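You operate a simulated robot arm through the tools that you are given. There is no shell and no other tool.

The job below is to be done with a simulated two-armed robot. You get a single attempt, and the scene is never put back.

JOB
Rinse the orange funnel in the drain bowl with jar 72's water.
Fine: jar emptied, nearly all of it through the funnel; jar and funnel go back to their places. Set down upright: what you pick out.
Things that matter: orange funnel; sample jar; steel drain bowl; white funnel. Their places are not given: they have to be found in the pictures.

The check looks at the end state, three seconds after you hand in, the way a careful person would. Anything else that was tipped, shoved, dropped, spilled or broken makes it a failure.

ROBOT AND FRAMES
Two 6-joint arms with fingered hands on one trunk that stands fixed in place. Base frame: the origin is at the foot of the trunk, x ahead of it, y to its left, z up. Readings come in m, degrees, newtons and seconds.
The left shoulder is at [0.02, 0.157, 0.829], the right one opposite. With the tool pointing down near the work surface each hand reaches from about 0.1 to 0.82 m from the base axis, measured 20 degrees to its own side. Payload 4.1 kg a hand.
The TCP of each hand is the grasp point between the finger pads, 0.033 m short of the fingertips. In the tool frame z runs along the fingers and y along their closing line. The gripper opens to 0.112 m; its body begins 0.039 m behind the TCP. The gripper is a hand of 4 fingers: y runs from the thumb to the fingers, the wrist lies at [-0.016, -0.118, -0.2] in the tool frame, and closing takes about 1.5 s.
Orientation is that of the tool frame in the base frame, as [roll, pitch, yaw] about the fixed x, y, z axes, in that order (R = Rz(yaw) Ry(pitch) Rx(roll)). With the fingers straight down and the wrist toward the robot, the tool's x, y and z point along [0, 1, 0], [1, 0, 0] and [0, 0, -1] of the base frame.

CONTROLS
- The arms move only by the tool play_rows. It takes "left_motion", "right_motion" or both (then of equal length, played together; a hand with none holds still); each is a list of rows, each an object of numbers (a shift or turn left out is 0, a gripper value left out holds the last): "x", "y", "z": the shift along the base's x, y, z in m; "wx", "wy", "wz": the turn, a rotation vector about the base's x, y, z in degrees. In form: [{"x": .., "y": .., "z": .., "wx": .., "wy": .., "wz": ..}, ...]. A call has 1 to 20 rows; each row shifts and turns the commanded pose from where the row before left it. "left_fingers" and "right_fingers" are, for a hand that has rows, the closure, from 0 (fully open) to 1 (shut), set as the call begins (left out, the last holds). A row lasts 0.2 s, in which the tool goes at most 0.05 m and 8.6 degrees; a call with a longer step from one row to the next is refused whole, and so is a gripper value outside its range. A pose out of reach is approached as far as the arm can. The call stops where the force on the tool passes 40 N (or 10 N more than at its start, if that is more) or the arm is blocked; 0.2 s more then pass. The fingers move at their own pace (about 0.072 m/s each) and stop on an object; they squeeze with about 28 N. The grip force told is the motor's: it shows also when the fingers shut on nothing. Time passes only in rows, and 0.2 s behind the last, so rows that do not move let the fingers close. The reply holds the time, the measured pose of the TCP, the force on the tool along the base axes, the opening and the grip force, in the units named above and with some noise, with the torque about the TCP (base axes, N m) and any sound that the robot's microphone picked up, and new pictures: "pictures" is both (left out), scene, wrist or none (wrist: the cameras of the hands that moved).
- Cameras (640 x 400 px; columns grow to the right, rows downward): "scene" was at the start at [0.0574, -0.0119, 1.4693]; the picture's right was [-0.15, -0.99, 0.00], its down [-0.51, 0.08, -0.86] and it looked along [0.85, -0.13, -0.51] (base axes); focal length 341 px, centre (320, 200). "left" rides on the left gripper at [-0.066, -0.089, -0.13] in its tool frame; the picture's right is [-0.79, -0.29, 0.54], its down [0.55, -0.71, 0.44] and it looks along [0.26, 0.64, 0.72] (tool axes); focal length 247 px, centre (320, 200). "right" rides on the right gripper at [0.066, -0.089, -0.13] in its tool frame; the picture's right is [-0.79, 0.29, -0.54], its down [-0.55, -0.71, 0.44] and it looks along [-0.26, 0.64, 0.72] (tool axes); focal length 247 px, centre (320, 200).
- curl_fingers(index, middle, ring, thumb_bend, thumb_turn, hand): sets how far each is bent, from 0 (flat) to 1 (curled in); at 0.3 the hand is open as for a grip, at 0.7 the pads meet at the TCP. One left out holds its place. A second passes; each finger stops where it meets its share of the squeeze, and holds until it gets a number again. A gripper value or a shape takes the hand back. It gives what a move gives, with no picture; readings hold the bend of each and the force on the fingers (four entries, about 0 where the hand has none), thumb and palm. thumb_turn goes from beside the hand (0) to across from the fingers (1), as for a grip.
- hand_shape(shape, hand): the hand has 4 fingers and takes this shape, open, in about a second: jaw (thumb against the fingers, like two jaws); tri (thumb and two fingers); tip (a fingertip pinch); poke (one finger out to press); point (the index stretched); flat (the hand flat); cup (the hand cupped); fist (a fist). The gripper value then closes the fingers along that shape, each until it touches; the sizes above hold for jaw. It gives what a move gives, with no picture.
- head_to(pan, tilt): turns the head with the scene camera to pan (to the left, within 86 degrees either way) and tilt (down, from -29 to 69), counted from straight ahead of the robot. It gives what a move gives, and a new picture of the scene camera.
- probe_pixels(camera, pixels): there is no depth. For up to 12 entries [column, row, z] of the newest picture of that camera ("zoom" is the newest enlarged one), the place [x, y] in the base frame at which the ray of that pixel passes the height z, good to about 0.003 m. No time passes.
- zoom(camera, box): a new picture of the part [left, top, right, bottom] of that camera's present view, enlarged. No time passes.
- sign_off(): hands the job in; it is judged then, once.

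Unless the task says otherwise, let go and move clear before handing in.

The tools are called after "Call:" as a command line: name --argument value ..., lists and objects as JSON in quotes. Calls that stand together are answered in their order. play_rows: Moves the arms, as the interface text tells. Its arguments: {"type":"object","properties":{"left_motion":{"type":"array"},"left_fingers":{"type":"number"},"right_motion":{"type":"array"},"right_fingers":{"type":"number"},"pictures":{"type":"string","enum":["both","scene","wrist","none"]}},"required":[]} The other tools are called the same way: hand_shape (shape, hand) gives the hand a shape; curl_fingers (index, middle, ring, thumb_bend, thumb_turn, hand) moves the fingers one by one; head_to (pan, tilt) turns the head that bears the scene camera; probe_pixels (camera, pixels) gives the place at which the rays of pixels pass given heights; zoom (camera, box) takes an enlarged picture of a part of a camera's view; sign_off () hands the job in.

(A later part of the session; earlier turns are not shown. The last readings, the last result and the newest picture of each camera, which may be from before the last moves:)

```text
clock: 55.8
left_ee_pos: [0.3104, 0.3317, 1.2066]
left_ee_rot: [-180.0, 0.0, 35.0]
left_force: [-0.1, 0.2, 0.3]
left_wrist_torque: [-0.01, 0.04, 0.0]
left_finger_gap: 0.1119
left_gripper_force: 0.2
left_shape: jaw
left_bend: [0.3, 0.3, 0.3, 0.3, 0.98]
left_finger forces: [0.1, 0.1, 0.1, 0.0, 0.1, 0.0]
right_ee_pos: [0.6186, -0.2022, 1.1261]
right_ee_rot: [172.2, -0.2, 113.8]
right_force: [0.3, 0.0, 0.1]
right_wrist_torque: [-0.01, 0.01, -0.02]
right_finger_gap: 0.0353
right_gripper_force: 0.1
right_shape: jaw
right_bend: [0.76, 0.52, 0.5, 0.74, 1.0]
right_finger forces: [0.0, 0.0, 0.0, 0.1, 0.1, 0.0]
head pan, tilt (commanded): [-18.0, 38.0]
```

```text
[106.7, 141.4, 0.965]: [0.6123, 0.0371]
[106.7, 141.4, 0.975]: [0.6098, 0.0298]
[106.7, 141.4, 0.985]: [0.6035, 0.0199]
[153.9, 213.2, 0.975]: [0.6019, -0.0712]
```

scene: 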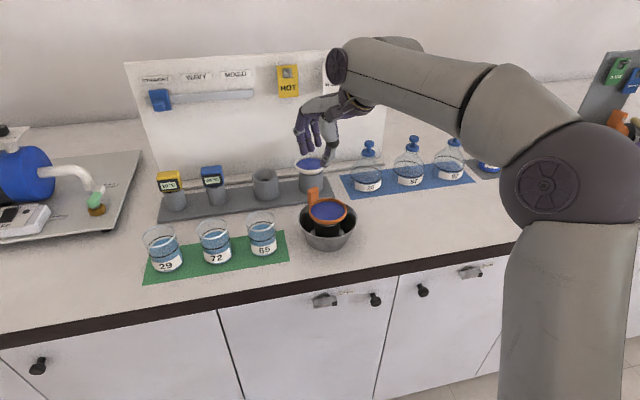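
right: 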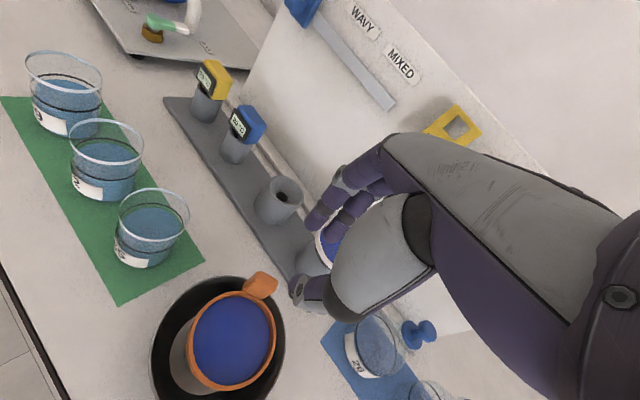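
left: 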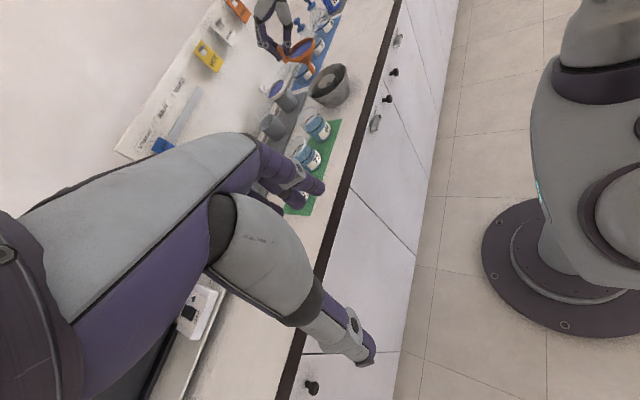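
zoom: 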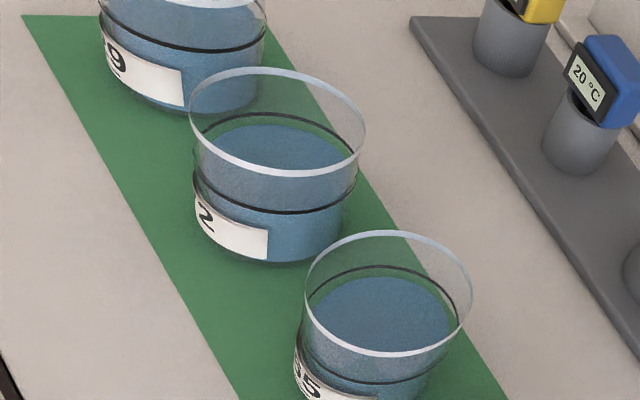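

Jar 72 is at about (0.610, 0.026) with its rim at z≈0.979. Before grasping it I'll rehearse the pour tilt with an empty hand above the bowl, using a heading of -60° and full tilt to 135°.

Call:
play_rows --right_motion '[{"z": 0.03, "wx": -1.6, "wy": 3.65}, {"z": 0.03, "x": -0.01, "wx": -1.6, "wy": 3.65}, {"x": -0.02, "y": 0.007, "wz": 6}, {"x": -0.02, "y": 0.007}, {"wx": 6.5, "wy": 3.75}, {"wx": 6.5, "wy": 3.75}, {"wx": 6.5, "wy": 3.75}, {"wx": 6.5, "wy": 3.75}, {"wx": 6.5, "wy": 3.75}, {"wx": 6.5, "wy": 3.75}, {}]' --right_fingers 0.25 --pictures "scene"

```text
clock: 58.2
left_ee_pos: [0.3106, 0.3308, 1.2069]
left_ee_rot: [-180.0, 0.0, 35.0]
left_force: [-0.4, 0.1, -1.2]
left_wrist_torque: [0.02, 0.01, 0.02]
left_finger_gap: 0.1118
left_gripper_force: 0.0
left_shape: jaw
left_bend: [0.3, 0.3, 0.3, 0.3, 0.98]
left_finger forces: [0.1, 0.0, 0.1, 0.0, 0.1, 0.0]
right_ee_pos: [0.5667, -0.187, 1.1916]
right_ee_rot: [-179.9, -45.2, 119.8]
right_force: [0.0, 0.7, 0.1]
right_wrist_torque: [-0.04, 0.0, -0.02]
right_finger_gap: 0.0837
right_gripper_force: 0.2
right_shape: jaw
right_bend: [0.26, 0.35, 0.33, 0.56, 0.99]
right_finger forces: [0.1, 0.0, 0.0, 0.1, 0.0, 0.0]
head pan, tilt (commanded): [-18.0, 38.0]
```

scene: 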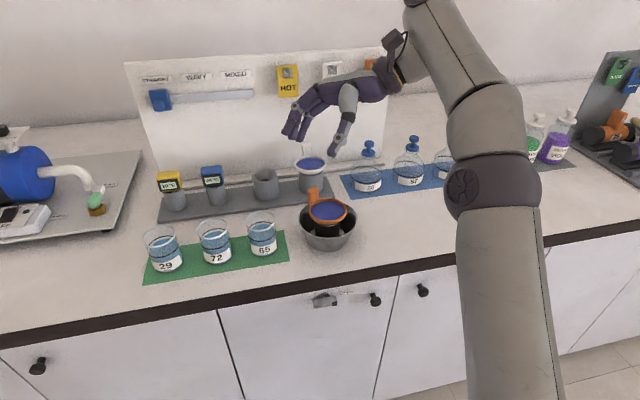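

The full tilt works at heading -60°. I'll reverse to the grasp orientation (fingers 30° below horizontal, heading -45°) while moving above jar 72.

Call:
play_rows --right_motion '[{"x": 0.0022, "y": 0.0138, "wx": -6.5, "wy": -3.75}, {"x": 0.0022, "y": 0.0138, "wx": -6.5, "wy": -3.75}, {"x": 0.0022, "y": 0.0138, "wx": -6.5, "wy": -3.75}, {"x": 0.0022, "y": 0.0138, "wx": -6.5, "wy": -3.75}, {"x": 0.0022, "y": 0.0138, "wx": -6.5, "wy": -3.75}, {"x": 0.0022, "y": 0.0138, "wx": -6.5, "wy": -3.75}, {"x": 0.0022, "y": 0.0138, "wx": -6.5, "wy": -3.75}, {"x": 0.0022, "y": 0.0138, "wx": -6.5, "wy": -3.75}, {"x": 0.0022, "y": 0.0138, "wx": -6.5, "wy": -3.75}, {"x": 0.0022, "y": 0.0138, "wx": -6.5, "wy": -3.75}, {"x": 0.0022, "y": 0.0138, "wx": -6.5, "wy": -3.75}, {"x": 0.0022, "y": 0.0138, "wx": -6.5, "wy": -3.75}, {"x": 0.0022, "y": 0.0138, "wx": -6.5, "wy": -3.75}, {"x": 0.0022, "y": 0.0138, "wx": -6.5, "wy": -3.75}, {"x": 0.0022, "y": 0.0138, "wz": 7.5}, {"x": 0.0022, "y": 0.0138, "wz": 7.5}, {}]'

```text
clock: 61.8
left_ee_pos: [0.31, 0.3307, 1.2071]
left_ee_rot: [-180.0, 0.1, 34.9]
left_force: [-0.4, -0.4, 0.0]
left_wrist_torque: [0.01, -0.03, -0.03]
left_finger_gap: 0.1119
left_gripper_force: 0.1
left_shape: jaw
left_bend: [0.3, 0.3, 0.3, 0.3, 0.98]
left_finger forces: [0.0, 0.0, 0.0, 0.1, 0.1, 0.0]
right_ee_pos: [0.6017, 0.0319, 1.1903]
right_ee_rot: [179.5, 59.9, 134.5]
right_force: [0.4, -0.5, 0.9]
right_wrist_torque: [0.0, -0.01, 0.02]
right_finger_gap: 0.0836
right_gripper_force: 0.2
right_shape: jaw
right_bend: [0.26, 0.35, 0.33, 0.56, 0.99]
right_finger forces: [0.0, 0.1, 0.0, 0.0, 0.0, 0.0]
head pan, tilt (commanded): [-18.0, 38.0]
```

scene: 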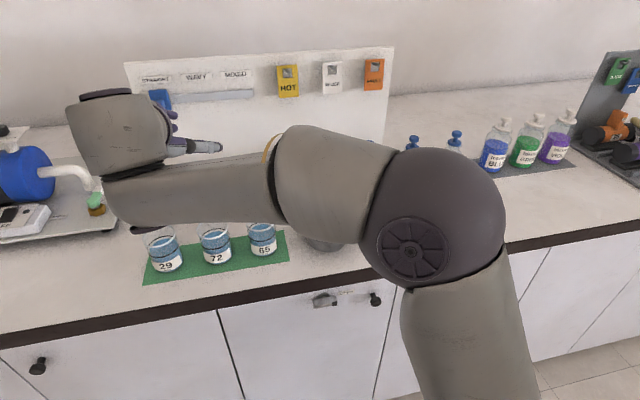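
right: 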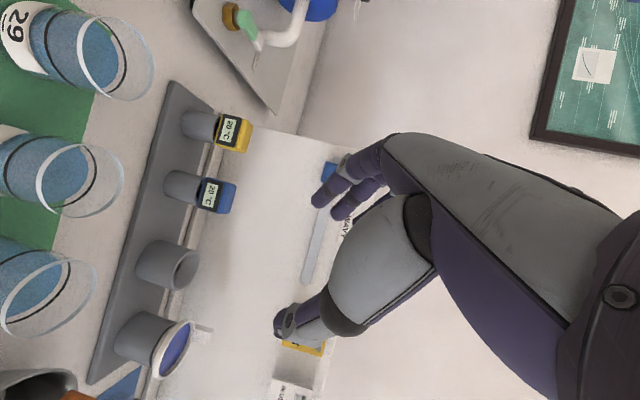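

The hand is above jar 72 in grasp orientation. I'll check the forearm's likely clearance for the descent by probing where it lies.

Call:
probe_pixels --camera "scene" --pixels '[[200, 195, 1.15], [200, 195, 1.2], [200, 195, 1.25], [330, 190, 1.15], [330, 190, 1.2], [330, 190, 1.25], [120, 130, 1.25], [120, 130, 1.3], [430, 225, 1.1], [430, 225, 1.2]]'

Call:
zoom --camera "left" --box '[200, 0, 440, 200]'

```text
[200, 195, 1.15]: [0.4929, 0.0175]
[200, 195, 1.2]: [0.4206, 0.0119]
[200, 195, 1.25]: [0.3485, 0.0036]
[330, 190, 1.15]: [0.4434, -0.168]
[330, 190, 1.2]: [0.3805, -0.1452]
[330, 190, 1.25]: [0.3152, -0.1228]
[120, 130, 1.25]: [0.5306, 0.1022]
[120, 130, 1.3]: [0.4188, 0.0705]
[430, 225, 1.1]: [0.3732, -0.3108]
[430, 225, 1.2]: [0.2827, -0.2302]
```

```text
2.00 times, centred on (320, 100) of left
```

zoom: 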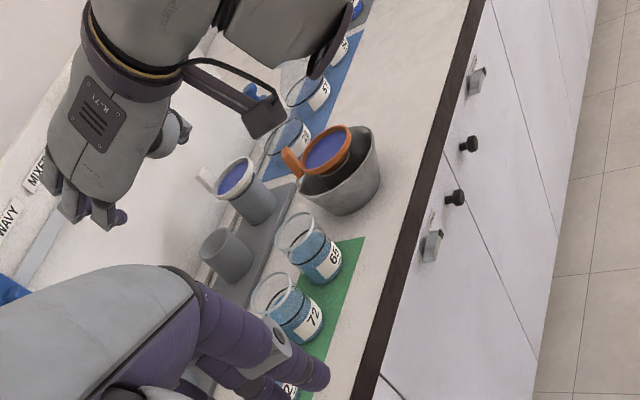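

The forearm sits around x 0.35–0.4, in front of the counter edge, so descending is safe. I'll lower to z≈1.03 and check alignment over jar 72.

Call:
play_rows --right_motion '[{"z": -0.035, "y": 0.001}, {"z": -0.035, "y": 0.001}, {"z": -0.035}, {"z": -0.03}, {"z": -0.025}, {}]'

Call:
zoom --camera "left" --box '[260, 60, 400, 200]'

Call:
zoom --camera "right" --box '[140, 100, 440, 350]'

```text
clock: 63.2
left_ee_pos: [0.3105, 0.3308, 1.2079]
left_ee_rot: [-179.9, 0.0, 34.9]
left_force: [-0.5, 0.6, -0.3]
left_wrist_torque: [-0.01, 0.01, -0.03]
left_finger_gap: 0.1117
left_gripper_force: 0.1
left_shape: jaw
left_bend: [0.3, 0.3, 0.3, 0.3, 0.98]
left_finger forces: [0.0, 0.0, 0.0, 0.0, 0.0, 0.0]
right_ee_pos: [0.6039, 0.0349, 1.0301]
right_ee_rot: [179.6, 59.9, 134.5]
right_force: [0.7, -0.6, -0.8]
right_wrist_torque: [-0.01, 0.02, -0.01]
right_finger_gap: 0.0838
right_gripper_force: 0.0
right_shape: jaw
right_bend: [0.26, 0.35, 0.33, 0.56, 0.99]
right_finger forces: [0.0, 0.1, 0.0, 0.0, 0.0, 0.1]
head pan, tilt (commanded): [-18.0, 38.0]
```

scene: 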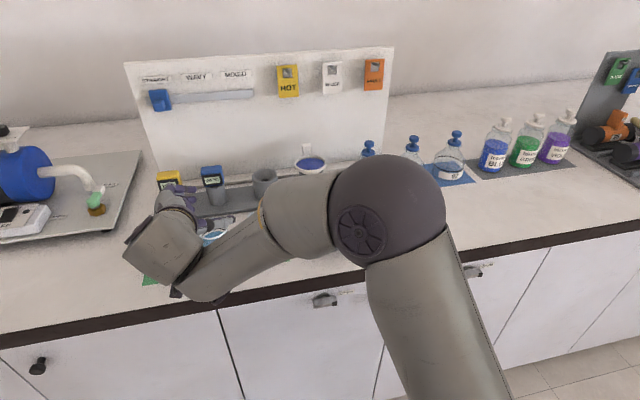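
right: 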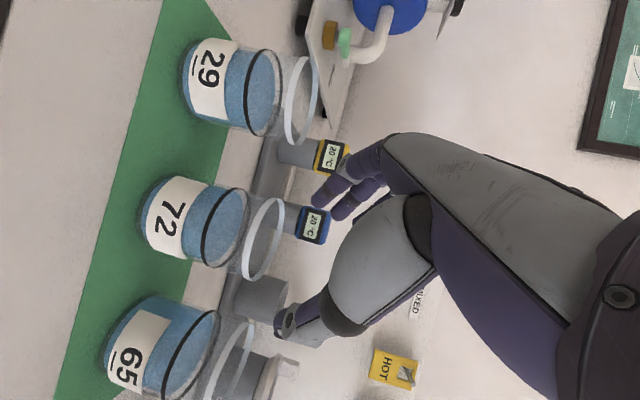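

```text
2.86 times, centred on (330, 130) of left
```

zoom: 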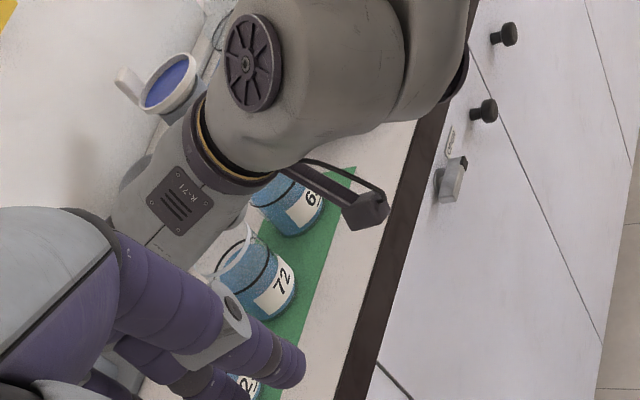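

```text
1.60 times, centred on (290, 225) of right
```

zoom: 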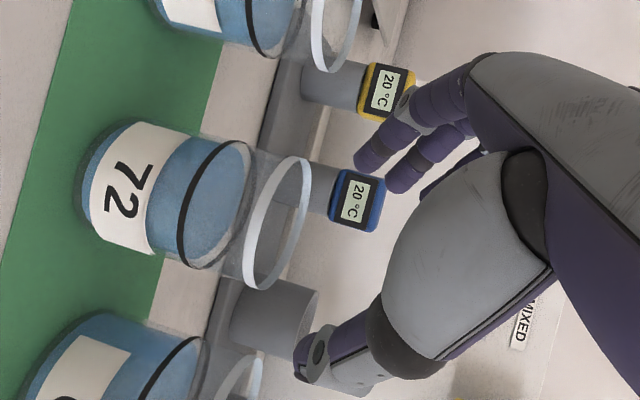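

The wrist camera sees jar 72 lined up between the fingers (top) and thumb (bottom). I'll refine its centre with this close view.

Call:
probe_pixels --camera "right" --pixels '[[263.75, 238.75, 0.979], [263.75, 238.75, 0.974], [270, 198.5, 0.979], [248, 281, 0.979], [282, 204, 0.979], [243, 270, 0.979]]'

Call:
zoom --camera "right" --box '[140, 170, 300, 290]'

```text
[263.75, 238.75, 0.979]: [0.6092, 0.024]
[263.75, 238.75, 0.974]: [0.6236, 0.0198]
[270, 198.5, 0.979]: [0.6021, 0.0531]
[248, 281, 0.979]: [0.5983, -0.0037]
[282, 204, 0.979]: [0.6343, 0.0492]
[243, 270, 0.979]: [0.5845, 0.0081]
```

```text
3.33 times, centred on (220, 230) of right
```

zoom: 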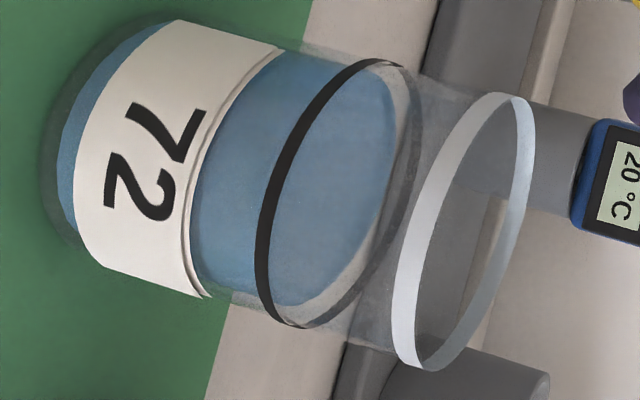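

Jar 72's centre refines to (0.609, 0.024). I'll shift 3–4 mm to centre it between thumb and fingers, then descend around it.

Call:
play_rows --right_motion '[{"x": -0.003, "y": -0.003}, {"z": -0.015}, {"z": -0.015}, {"z": -0.015}, {}]' --pictures "wrist"

Call:
zoom --camera "right" --box '[140, 80, 440, 380]'

```text
clock: 64.4
left_ee_pos: [0.3098, 0.3298, 1.2069]
left_ee_rot: [-180.0, 0.0, 34.9]
left_force: [0.0, 0.5, -0.1]
left_wrist_torque: [-0.01, -0.01, 0.0]
left_finger_gap: 0.1117
left_gripper_force: 0.0
left_shape: jaw
left_bend: [0.3, 0.3, 0.3, 0.3, 0.98]
left_finger forces: [0.0, 0.0, 0.1, 0.1, 0.0, 0.0]
right_ee_pos: [0.6008, 0.0317, 0.9836]
right_ee_rot: [179.6, 59.7, 134.5]
right_force: [0.0, 0.5, 0.4]
right_wrist_torque: [0.01, -0.02, 0.0]
right_finger_gap: 0.0838
right_gripper_force: 0.1
right_shape: jaw
right_bend: [0.26, 0.35, 0.33, 0.56, 0.99]
right_finger forces: [0.1, 0.0, 0.0, 0.0, 0.0, 0.0]
head pan, tilt (commanded): [-18.0, 38.0]
```

right: 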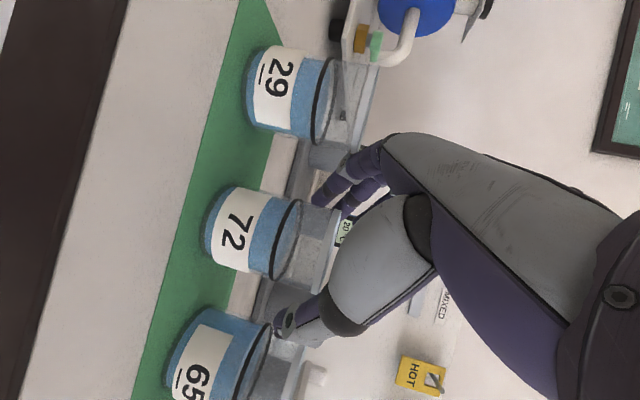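

```text
1.33 times, centred on (290, 230) of right
```

zoom: 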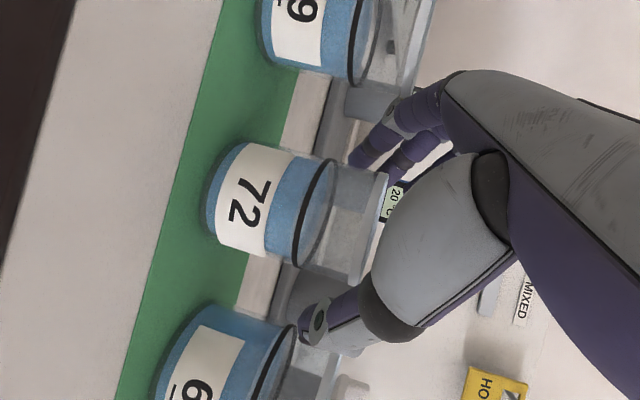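

Thumb and fingers straddle the jar with room to both neighbours. I'll descend to the grasp height z≈0.943.

Call:
play_rows --right_motion '[{"z": -0.012}, {"z": -0.012}, {"z": -0.01}, {"z": -0.007}, {}]' --pictures "wrist"

Call:
zoom --camera "right" --box '[180, 100, 440, 360]'

Call:
zoom --camera "left" --box '[260, 60, 400, 200]'

```text
clock: 65.6
left_ee_pos: [0.31, 0.3313, 1.2078]
left_ee_rot: [-179.9, 0.0, 34.9]
left_force: [1.2, -0.4, -0.2]
left_wrist_torque: [0.01, 0.03, 0.0]
left_finger_gap: 0.1118
left_gripper_force: 0.0
left_shape: jaw
left_bend: [0.3, 0.3, 0.3, 0.3, 0.98]
left_finger forces: [0.0, 0.0, 0.0, 0.1, 0.1, 0.0]
right_ee_pos: [0.5996, 0.0314, 0.9402]
right_ee_rot: [179.7, 59.7, 134.6]
right_force: [0.5, 0.1, 0.1]
right_wrist_torque: [-0.01, 0.01, -0.03]
right_finger_gap: 0.0836
right_gripper_force: 0.0
right_shape: jaw
right_bend: [0.26, 0.35, 0.33, 0.56, 0.99]
right_finger forces: [0.1, 0.3, 0.0, 0.1, 0.1, 0.0]
head pan, tilt (commanded): [-18.0, 38.0]
```

right: 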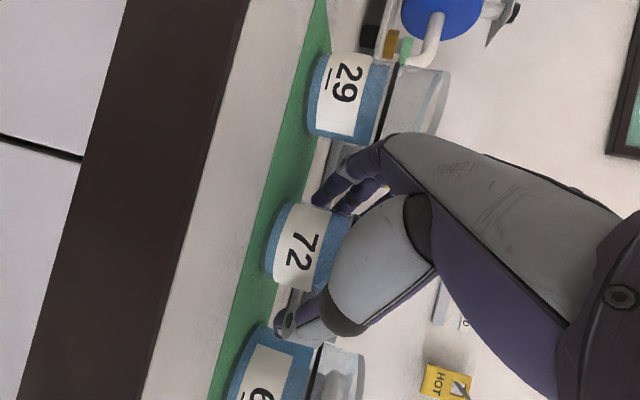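

```text
1.54 times, centred on (310, 230) of right
```

zoom: 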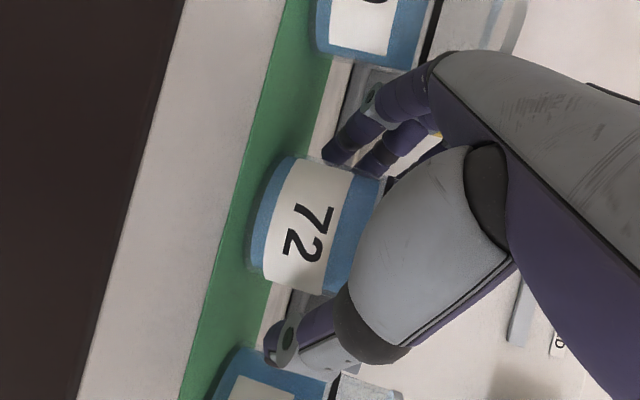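

```text
2.86 times, centred on (330, 130) of left
```

zoom: 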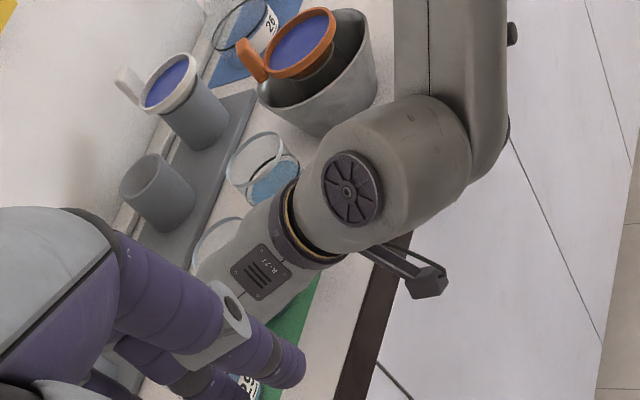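

Aligned: the jar centre is 12 mm ahead of the TCP and centred between thumb and fingers, with no contact yet. Closing the grip on jar 72.

Call:
play_rows --right_motion '[{}, {}, {}, {}, {}, {}]' --right_fingers 1.0 --pictures "wrist"

Call:
zoom --camera "right" --box '[180, 100, 440, 360]'

```text
clock: 67.0
left_ee_pos: [0.3096, 0.3313, 1.2074]
left_ee_rot: [-180.0, 0.1, 34.9]
left_force: [-0.3, 0.3, -0.9]
left_wrist_torque: [0.0, 0.04, 0.04]
left_finger_gap: 0.1119
left_gripper_force: 0.0
left_shape: jaw
left_bend: [0.3, 0.3, 0.3, 0.3, 0.98]
left_finger forces: [0.1, 0.0, 0.0, 0.0, 0.1, 0.0]
right_ee_pos: [0.6004, 0.033, 0.9416]
right_ee_rot: [179.6, 59.8, 134.4]
right_force: [1.4, 0.8, -0.2]
right_wrist_torque: [-0.01, 0.0, -0.01]
right_finger_gap: 0.047
right_gripper_force: 28.2
right_shape: jaw
right_bend: [0.76, 0.51, 0.51, 0.72, 1.0]
right_finger forces: [13.7, 7.0, 2.9, 0.1, 25.0, 0.0]
head pan, tilt (commanded): [-18.0, 38.0]
```

right: 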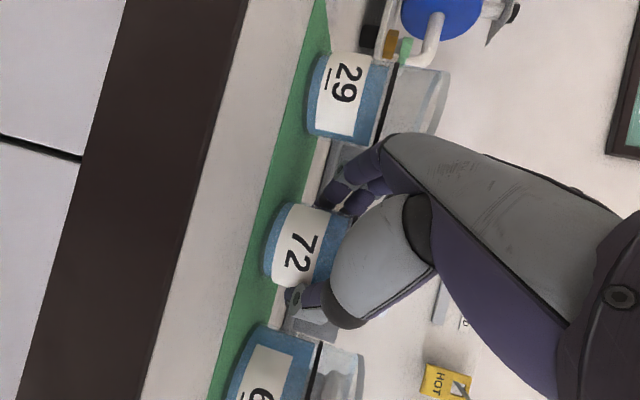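

```text
1.54 times, centred on (310, 230) of right
```

zoom: 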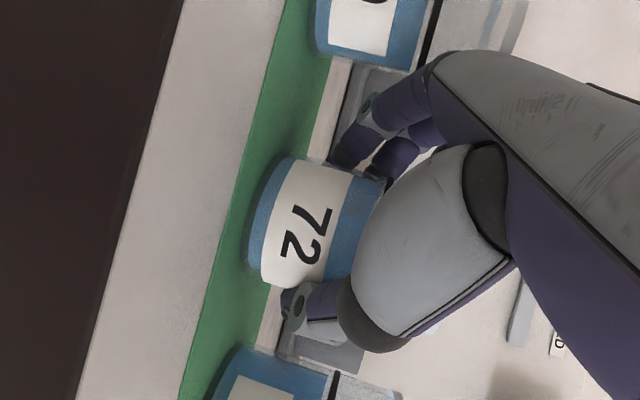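

The grip holds (index 13.7, middle 7, ring 2.9, thumb 25 N) and the jar hasn't shifted. I'll test with a small 1 cm lift.

Call:
play_rows --right_motion '[{"z": 0.004}, {"z": 0.006}, {}, {}]' --pictures "wrist"

Call:
zoom --camera "right" --box '[180, 100, 440, 360]'

```text
clock: 68.0
left_ee_pos: [0.311, 0.3308, 1.2068]
left_ee_rot: [-179.9, 0.0, 34.9]
left_force: [1.0, 0.6, -0.1]
left_wrist_torque: [0.0, -0.02, -0.03]
left_finger_gap: 0.1119
left_gripper_force: 0.1
left_shape: jaw
left_bend: [0.3, 0.3, 0.3, 0.3, 0.98]
left_finger forces: [0.0, 0.1, 0.0, 0.1, 0.0, 0.0]
right_ee_pos: [0.6006, 0.0308, 0.9522]
right_ee_rot: [179.6, 60.0, 134.4]
right_force: [0.0, -0.7, -1.5]
right_wrist_torque: [0.03, 0.02, -0.03]
right_finger_gap: 0.0471
right_gripper_force: 27.5
right_shape: jaw
right_bend: [0.76, 0.51, 0.52, 0.72, 1.0]
right_finger forces: [14.0, 6.7, 2.4, 0.0, 24.8, 0.1]
head pan, tilt (commanded): [-18.0, 38.0]
```

right: 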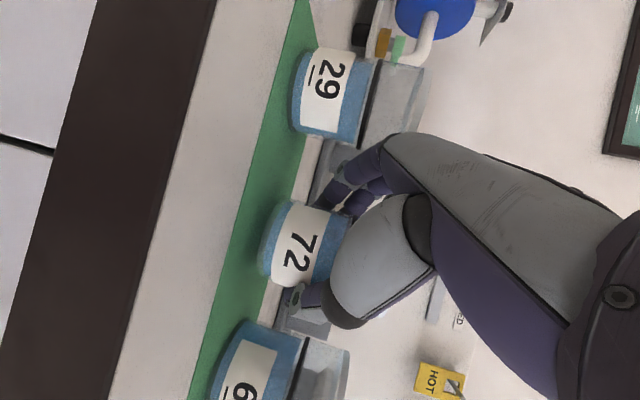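

```text
1.54 times, centred on (310, 230) of right
```

zoom: 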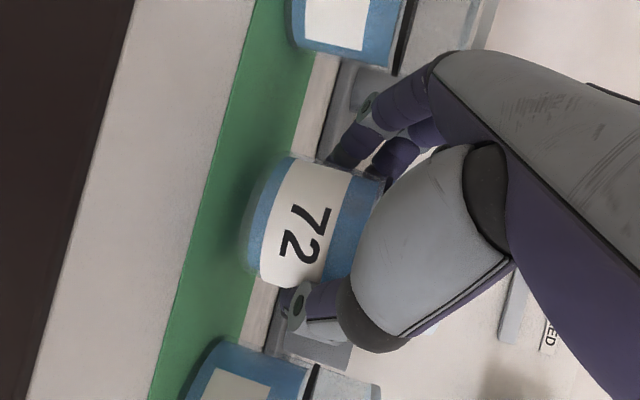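

The jar follows the hand with a load of about 1.5 N. I'll lift it level to z≈1.10 and then carry it gently toward the bowl while swinging the heading slightly to -52°.

Call:
play_rows --right_motion '[{"z": 0.01}, {"z": 0.018}, {"z": 0.02}, {"z": 0.02}, {"z": 0.02}, {"z": 0.02}, {"z": 0.02}, {"z": 0.014}, {"z": 0.006}, {}, {}]'

Call:
zoom --camera "right" --box '[180, 100, 440, 360]'

```text
clock: 70.4
left_ee_pos: [0.3104, 0.3313, 1.2074]
left_ee_rot: [-180.0, 0.0, 34.9]
left_force: [1.1, -0.8, 0.6]
left_wrist_torque: [0.03, -0.01, 0.01]
left_finger_gap: 0.1116
left_gripper_force: 0.1
left_shape: jaw
left_bend: [0.3, 0.3, 0.3, 0.3, 0.98]
left_finger forces: [0.1, 0.0, 0.0, 0.0, 0.0, 0.0]
right_ee_pos: [0.599, 0.0323, 1.1002]
right_ee_rot: [179.7, 59.7, 134.6]
right_force: [-0.2, -0.7, -1.7]
right_wrist_torque: [0.0, 0.02, -0.02]
right_finger_gap: 0.047
right_gripper_force: 27.7
right_shape: jaw
right_bend: [0.76, 0.51, 0.52, 0.72, 1.0]
right_finger forces: [14.1, 6.9, 2.5, 0.0, 24.7, 0.0]
head pan, tilt (commanded): [-18.0, 38.0]
```

scene: 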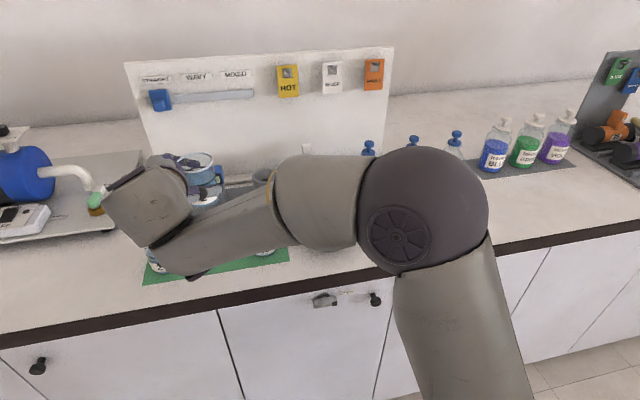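
right: 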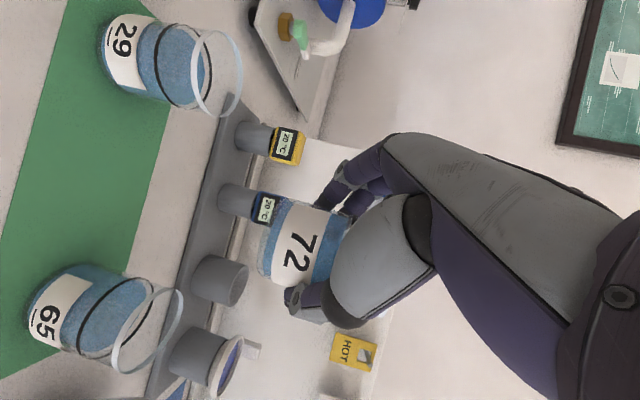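

```text
1.54 times, centred on (310, 230) of right
```

zoom: 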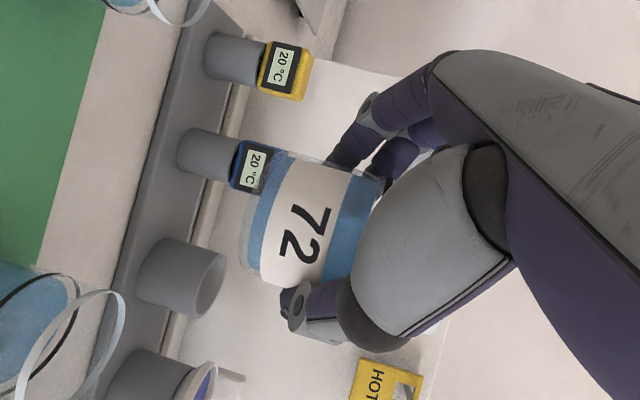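

Jar 72 is lifted, level and secure. Now carrying it to the pre-pour position near the funnel.

Call:
play_rows --right_motion '[{"x": -0.002, "y": -0.01, "wz": -0.75}, {"x": -0.0045, "y": -0.018, "wz": -0.75}, {"x": -0.005, "y": -0.022, "wz": -0.75}, {"x": -0.005, "y": -0.022, "wz": -0.75}, {"x": -0.005, "y": -0.022, "wz": -0.75}, {"x": -0.005, "y": -0.022, "wz": -0.75}, {"x": -0.005, "y": -0.022, "wz": -0.75}, {"x": -0.005, "y": -0.022, "wz": -0.75}, {"x": -0.005, "y": -0.022, "wz": -0.75}, {"x": -0.0035, "y": -0.017, "wz": -0.75}, {"x": -0.002, "y": -0.0093}, {}, {}]'

Call:
zoom --camera "left" --box '[260, 0, 420, 130]'

Call:
zoom --camera "scene" --box '[240, 110, 400, 270]'

```text
clock: 73.2
left_ee_pos: [0.3103, 0.3317, 1.2077]
left_ee_rot: [180.0, -0.1, 34.8]
left_force: [0.0, 0.8, -0.3]
left_wrist_torque: [0.05, -0.01, -0.01]
left_finger_gap: 0.112
left_gripper_force: 0.0
left_shape: jaw
left_bend: [0.3, 0.3, 0.3, 0.3, 0.98]
left_finger forces: [0.1, 0.0, 0.1, 0.0, 0.0, 0.0]
right_ee_pos: [0.551, -0.1762, 1.1025]
right_ee_rot: [179.7, 59.8, 127.0]
right_force: [-0.4, 0.1, -2.3]
right_wrist_torque: [-0.01, 0.03, 0.0]
right_finger_gap: 0.0474
right_gripper_force: 28.6
right_shape: jaw
right_bend: [0.76, 0.51, 0.52, 0.72, 1.0]
right_finger forces: [14.1, 6.8, 2.4, 0.0, 24.6, 0.0]
head pan, tilt (commanded): [-18.0, 38.0]
```

scene: 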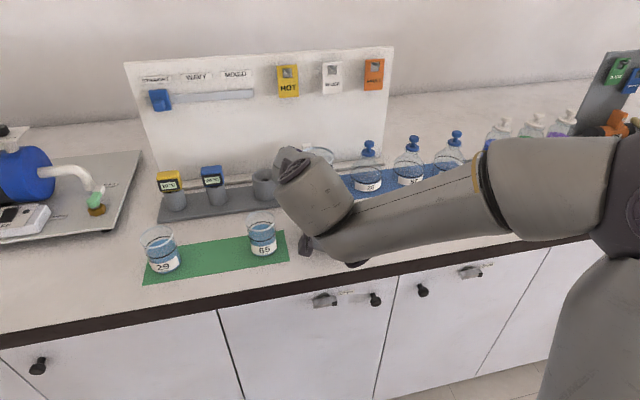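
right: 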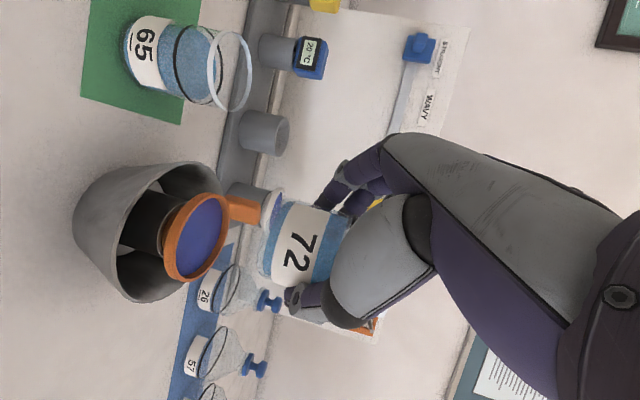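

```text
3.08 times, centred on (340, 65) of left
```

zoom: 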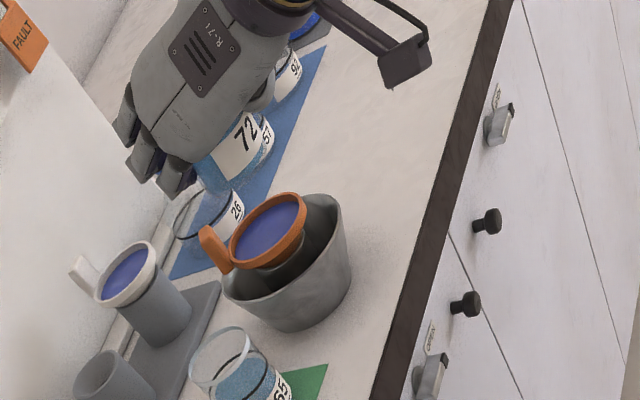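

```text
2.50 times, centred on (320, 190) of scene
```

zoom: 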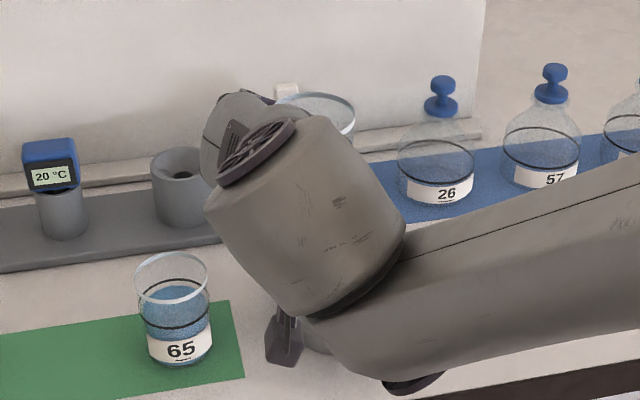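

In position: the TCP is at (0.551, -0.176, 1.10), with the funnel just ahead of the jar's lip. I'll tilt gently to about 35° (below the pour angle) while lowering and backing slightly so the lip stays aimed at the funnel centre.

Call:
play_rows --right_motion '[{"x": -0.0007, "y": 0.001, "z": -0.003, "wx": 1.6, "wy": 1.2}, {"x": -0.0007, "y": 0.001, "z": -0.004, "wx": 2.8, "wy": 2.1}, {"x": -0.0007, "y": 0.001, "z": -0.004, "wx": 2.8, "wy": 2.1}, {"x": -0.0007, "y": 0.001, "z": -0.004, "wx": 2.8, "wy": 2.1}, {"x": -0.0007, "y": 0.001, "z": -0.004, "wx": 2.8, "wy": 2.1}, {"x": -0.0007, "y": 0.001, "z": -0.004, "wx": 2.8, "wy": 2.1}, {"x": -0.0007, "y": 0.001, "z": -0.004, "wx": 2.8, "wy": 2.1}, {"x": -0.0007, "y": 0.001, "z": -0.004, "wx": 2.8, "wy": 2.1}, {"x": -0.0007, "y": 0.001, "z": -0.004, "wx": 2.8, "wy": 2.1}, {"x": -0.0007, "y": 0.001, "z": -0.004, "wx": 2.4, "wy": 1.8}, {"z": -0.003, "wx": 1.6, "wy": 1.2}, {}, {}]'

Call:
zoom --camera "left" --box '[260, 0, 400, 120]'

Call:
zoom --camera "scene" --box '[260, 120, 400, 260]'

```text
clock: 76.0
left_ee_pos: [0.3104, 0.3307, 1.2062]
left_ee_rot: [180.0, 0.0, 35.0]
left_force: [-1.0, 0.4, 0.1]
left_wrist_torque: [0.02, 0.0, 0.05]
left_finger_gap: 0.1119
left_gripper_force: 0.0
left_shape: jaw
left_bend: [0.3, 0.3, 0.3, 0.3, 0.98]
left_finger forces: [0.0, 0.0, 0.1, 0.0, 0.0, 0.1]
right_ee_pos: [0.5457, -0.1647, 1.0577]
right_ee_rot: [179.5, 24.9, 126.8]
right_force: [0.2, 0.1, -1.9]
right_wrist_torque: [0.03, -0.04, 0.03]
right_finger_gap: 0.0468
right_gripper_force: 28.4
right_shape: jaw
right_bend: [0.76, 0.51, 0.52, 0.72, 1.0]
right_finger forces: [14.0, 6.8, 2.5, 0.0, 24.7, 0.0]
head pan, tilt (commanded): [-18.0, 38.0]
```

scene: 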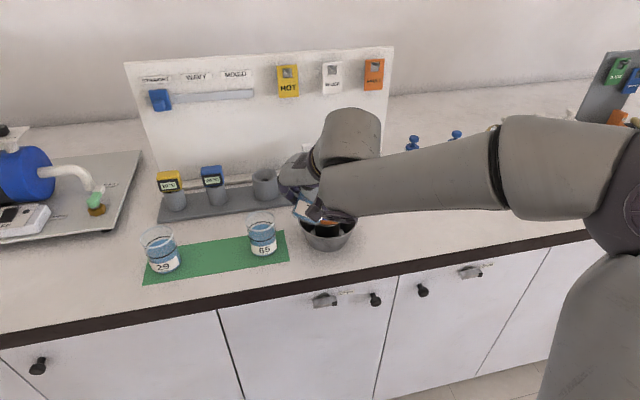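
right: 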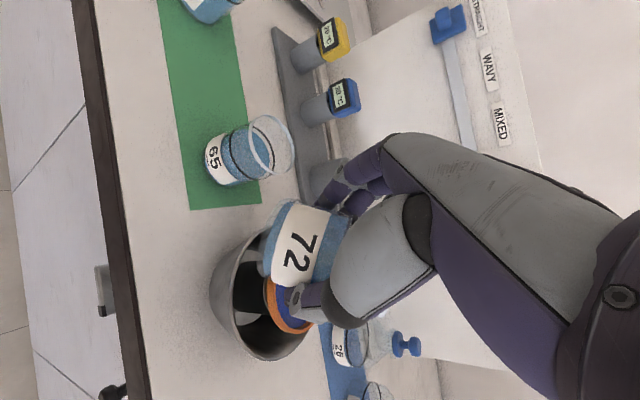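

```text
3.33 times, centred on (330, 60) of left
```

zoom: 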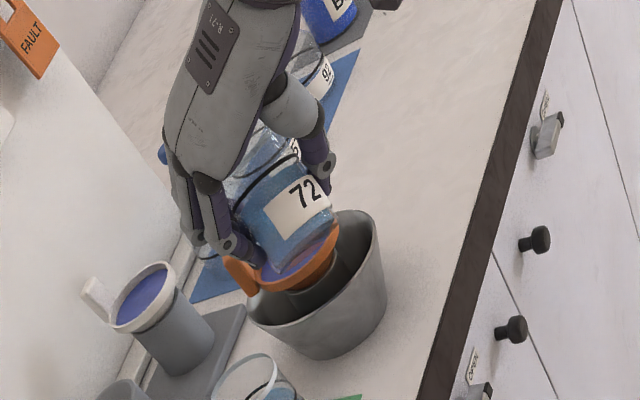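

```text
2.86 times, centred on (330, 190) of scene
```

zoom: 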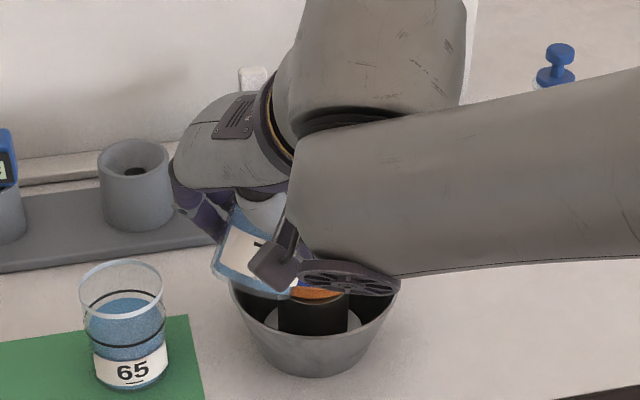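

At 35° the lip should be at about (0.580, -0.2105, 1.063), right over the funnel. I'll now tilt slowly at about 1° per row through the expected pour start (about 45°), keeping the lip fixed.

Call:
play_rows --right_motion '[{"wx": 0.8, "wy": 0.6}, {"wx": 0.8, "wy": 0.6}, {"wx": 0.8, "wy": 0.6}, {"wx": 0.8, "wy": 0.6}, {"wx": 0.8, "wy": 0.6}, {"z": -0.0006, "wx": 0.8, "wy": 0.6}, {"z": -0.0006, "wx": 0.8, "wy": 0.6}, {"z": -0.0006, "wx": 0.8, "wy": 0.6}, {"z": -0.0006, "wx": 0.8, "wy": 0.6}, {"z": -0.0006, "wx": 0.8, "wy": 0.6}, {}, {}]'

Call:
zoom --camera "left" --box '[280, 20, 370, 110]'

Call:
zoom --camera "scene" --box '[260, 120, 400, 260]'

Call:
zoom --camera "right" --box '[180, 140, 400, 360]'

```text
clock: 78.6
left_ee_pos: [0.3104, 0.3314, 1.2073]
left_ee_rot: [-180.0, 0.0, 34.8]
left_force: [0.5, 0.0, 0.2]
left_wrist_torque: [-0.01, -0.01, -0.03]
left_finger_gap: 0.1117
left_gripper_force: 0.1
left_shape: jaw
left_bend: [0.3, 0.3, 0.3, 0.3, 0.98]
left_finger forces: [0.1, 0.0, 0.0, 0.0, 0.0, 0.0]
right_ee_pos: [0.5458, -0.1659, 1.0565]
right_ee_rot: [179.5, 14.8, 127.0]
right_force: [0.2, -0.4, -1.8]
right_wrist_torque: [-0.04, 0.04, 0.02]
right_finger_gap: 0.0466
right_gripper_force: 28.3
right_shape: jaw
right_bend: [0.76, 0.51, 0.52, 0.72, 1.0]
right_finger forces: [14.0, 6.8, 2.5, 0.1, 24.7, 0.0]
head pan, tilt (commanded): [-18.0, 38.0]
```

scene: 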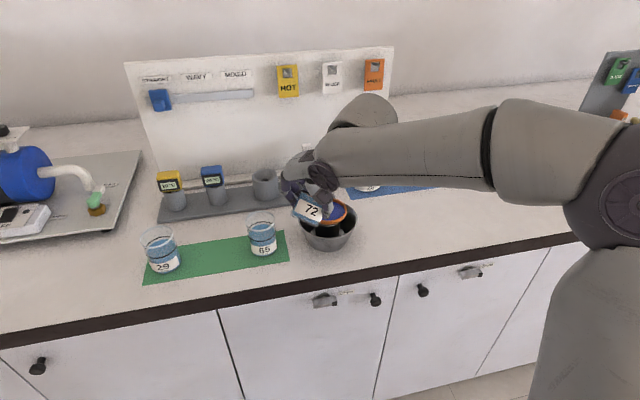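
right: 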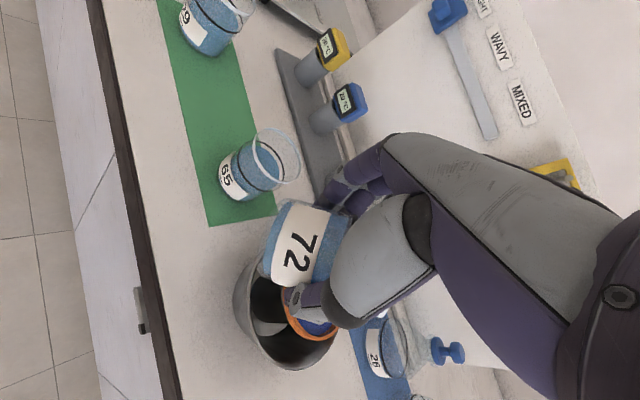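

```text
4.44 times, centred on (325, 65) of left
```

zoom: 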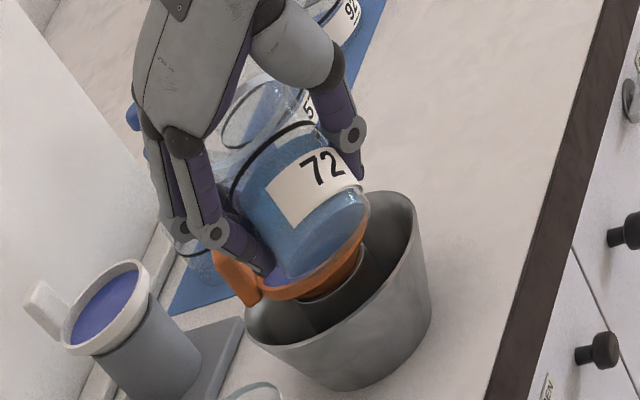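

```text
2.86 times, centred on (330, 190) of scene
```

zoom: 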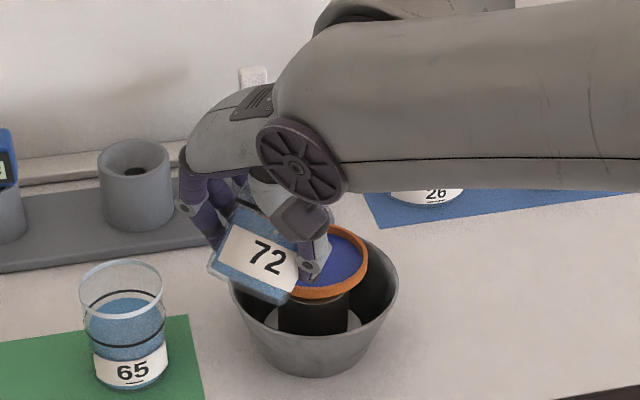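

```text
1.82 times, centred on (290, 250) of right
```

zoom: 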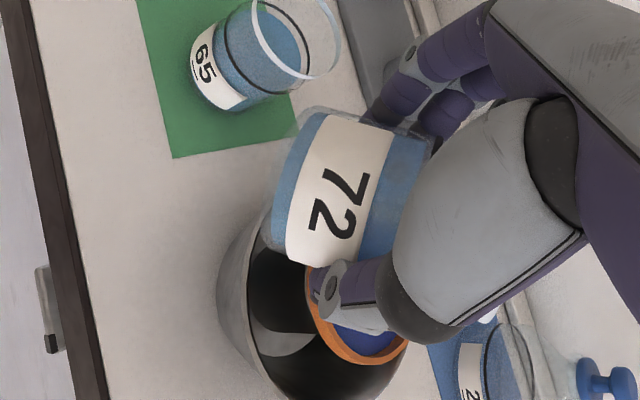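

Tilt is 45° and water is close to the lip, but I see no stream yet. I'll continue to 55° slowly.

Call:
play_rows --right_motion '[{"wx": 0.8, "wy": 0.6}, {"wx": 0.8, "wy": 0.6}, {"wx": 0.8, "wy": 0.6}, {"x": 0.0003, "y": -0.0004, "wx": 0.8, "wy": 0.6}, {"wx": 0.8, "wy": 0.6}, {}, {}]'

Call:
zoom --camera "scene" --box '[290, 160, 370, 240]'

Call:
zoom --camera "left" --box '[290, 30, 350, 90]'

```text
clock: 80.2
left_ee_pos: [0.3106, 0.3316, 1.2071]
left_ee_rot: [-180.0, 0.0, 34.9]
left_force: [0.0, -1.2, -0.5]
left_wrist_torque: [0.04, -0.03, -0.04]
left_finger_gap: 0.1119
left_gripper_force: 0.0
left_shape: jaw
left_bend: [0.3, 0.3, 0.3, 0.3, 0.98]
left_finger forces: [0.0, 0.0, 0.0, 0.0, 0.0, 0.0]
right_ee_pos: [0.5456, -0.1677, 1.0566]
right_ee_rot: [179.6, 9.8, 127.0]
right_force: [0.6, -0.3, -1.4]
right_wrist_torque: [0.02, -0.01, -0.01]
right_finger_gap: 0.0471
right_gripper_force: 27.5
right_shape: jaw
right_bend: [0.76, 0.51, 0.52, 0.72, 1.0]
right_finger forces: [14.0, 6.9, 2.6, 0.0, 24.6, 0.0]
head pan, tilt (commanded): [-18.0, 38.0]
```

scene: 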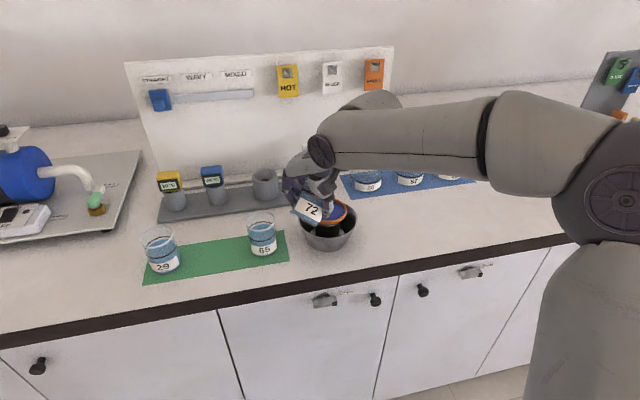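
right: 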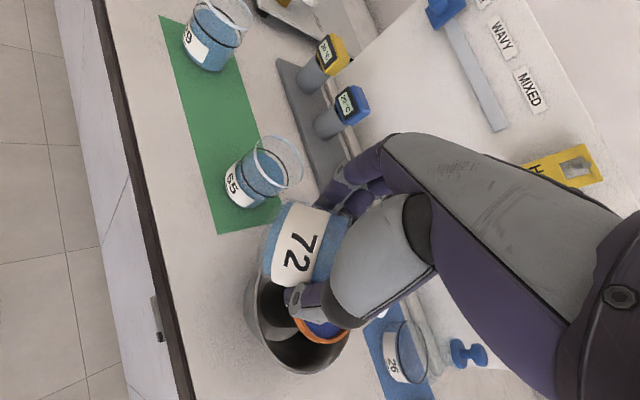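

```text
5.00 times, centred on (330, 200) of scene
```

zoom: 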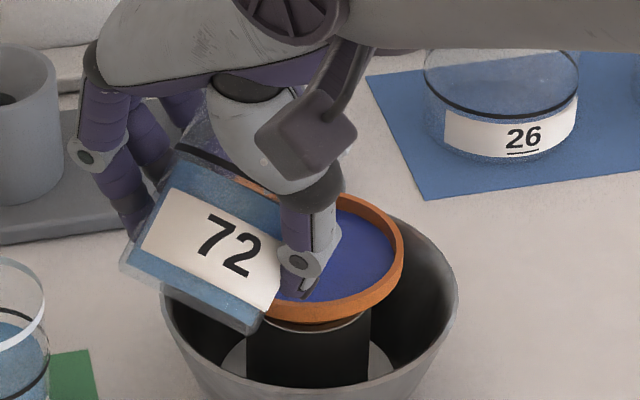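

```text
6.67 times, centred on (320, 60) of left
```

zoom: 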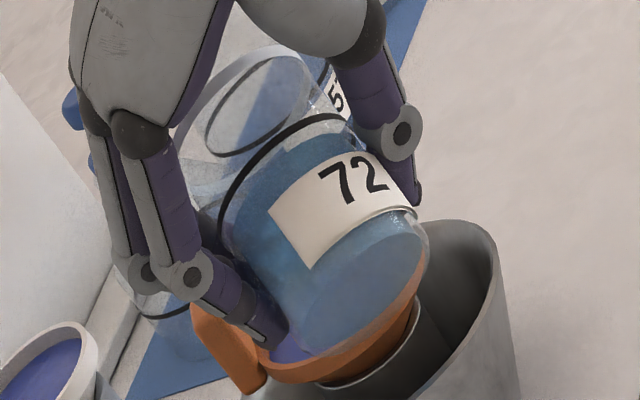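

No stream is visible yet at 50°. Continuing slowly to 58°.

Call:
play_rows --right_motion '[{"wx": 0.8, "wy": 0.6}, {"x": 0.0003, "y": -0.0002, "wx": 0.8, "wy": 0.6}, {"wx": 0.8, "wy": 0.6}, {"x": 0.0003, "y": -0.0002, "wx": 0.8, "wy": 0.6}, {}, {}]' --pictures "none"

Call:
zoom --camera "scene" --box '[290, 160, 370, 240]'

Call:
zoom --camera "left" --box '[290, 30, 350, 90]'

Call:
zoom --camera "right" --box '[220, 180, 380, 380]'

```text
clock: 81.6
left_ee_pos: [0.3094, 0.3315, 1.2067]
left_ee_rot: [180.0, 0.0, 34.8]
left_force: [0.5, 0.2, 0.6]
left_wrist_torque: [-0.03, 0.0, -0.01]
left_finger_gap: 0.1118
left_gripper_force: 0.1
left_shape: jaw
left_bend: [0.3, 0.3, 0.3, 0.3, 0.98]
left_finger forces: [0.0, 0.0, 0.1, 0.1, 0.0, 0.1]
right_ee_pos: [0.5464, -0.1677, 1.0559]
right_ee_rot: [179.5, 5.8, 127.0]
right_force: [-0.1, 0.1, -1.6]
right_wrist_torque: [0.05, 0.0, -0.02]
right_finger_gap: 0.047
right_gripper_force: 28.2
right_shape: jaw
right_bend: [0.76, 0.51, 0.52, 0.72, 1.0]
right_finger forces: [14.0, 6.8, 2.5, 0.0, 24.7, 0.0]
head pan, tilt (commanded): [-18.0, 38.0]
```

```text
5.00 times, centred on (330, 200) of scene
```

zoom: 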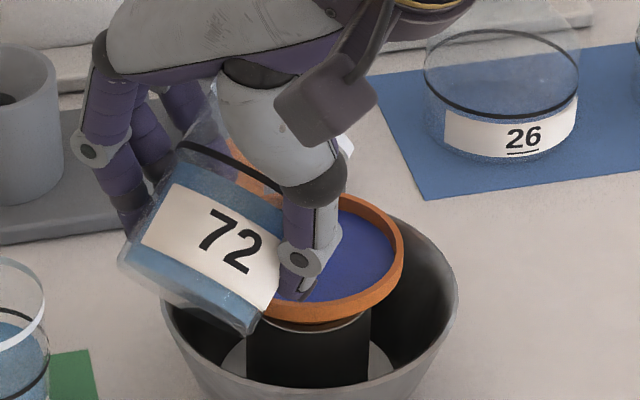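

```text
6.67 times, centred on (320, 60) of left
```

zoom: 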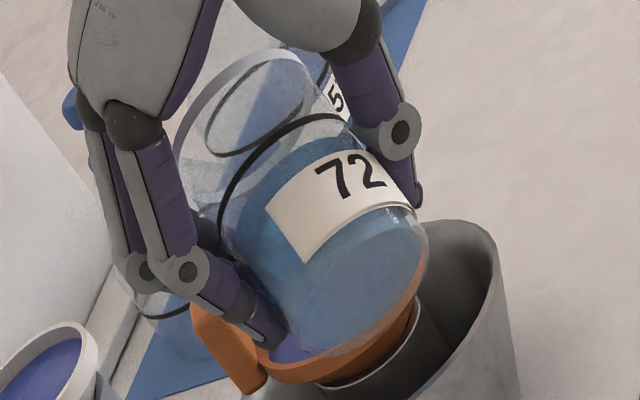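

```text
2.00 times, centred on (300, 280) of right
```

zoom: 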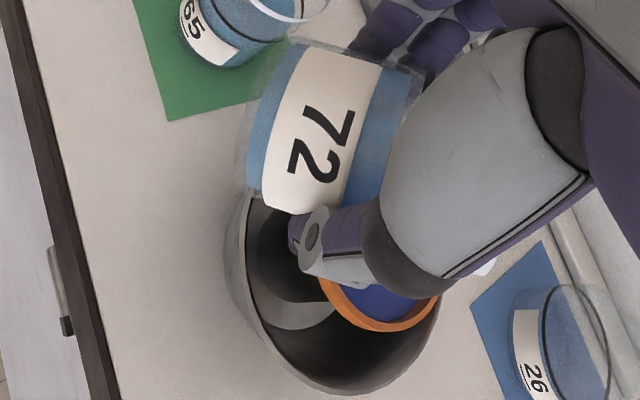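

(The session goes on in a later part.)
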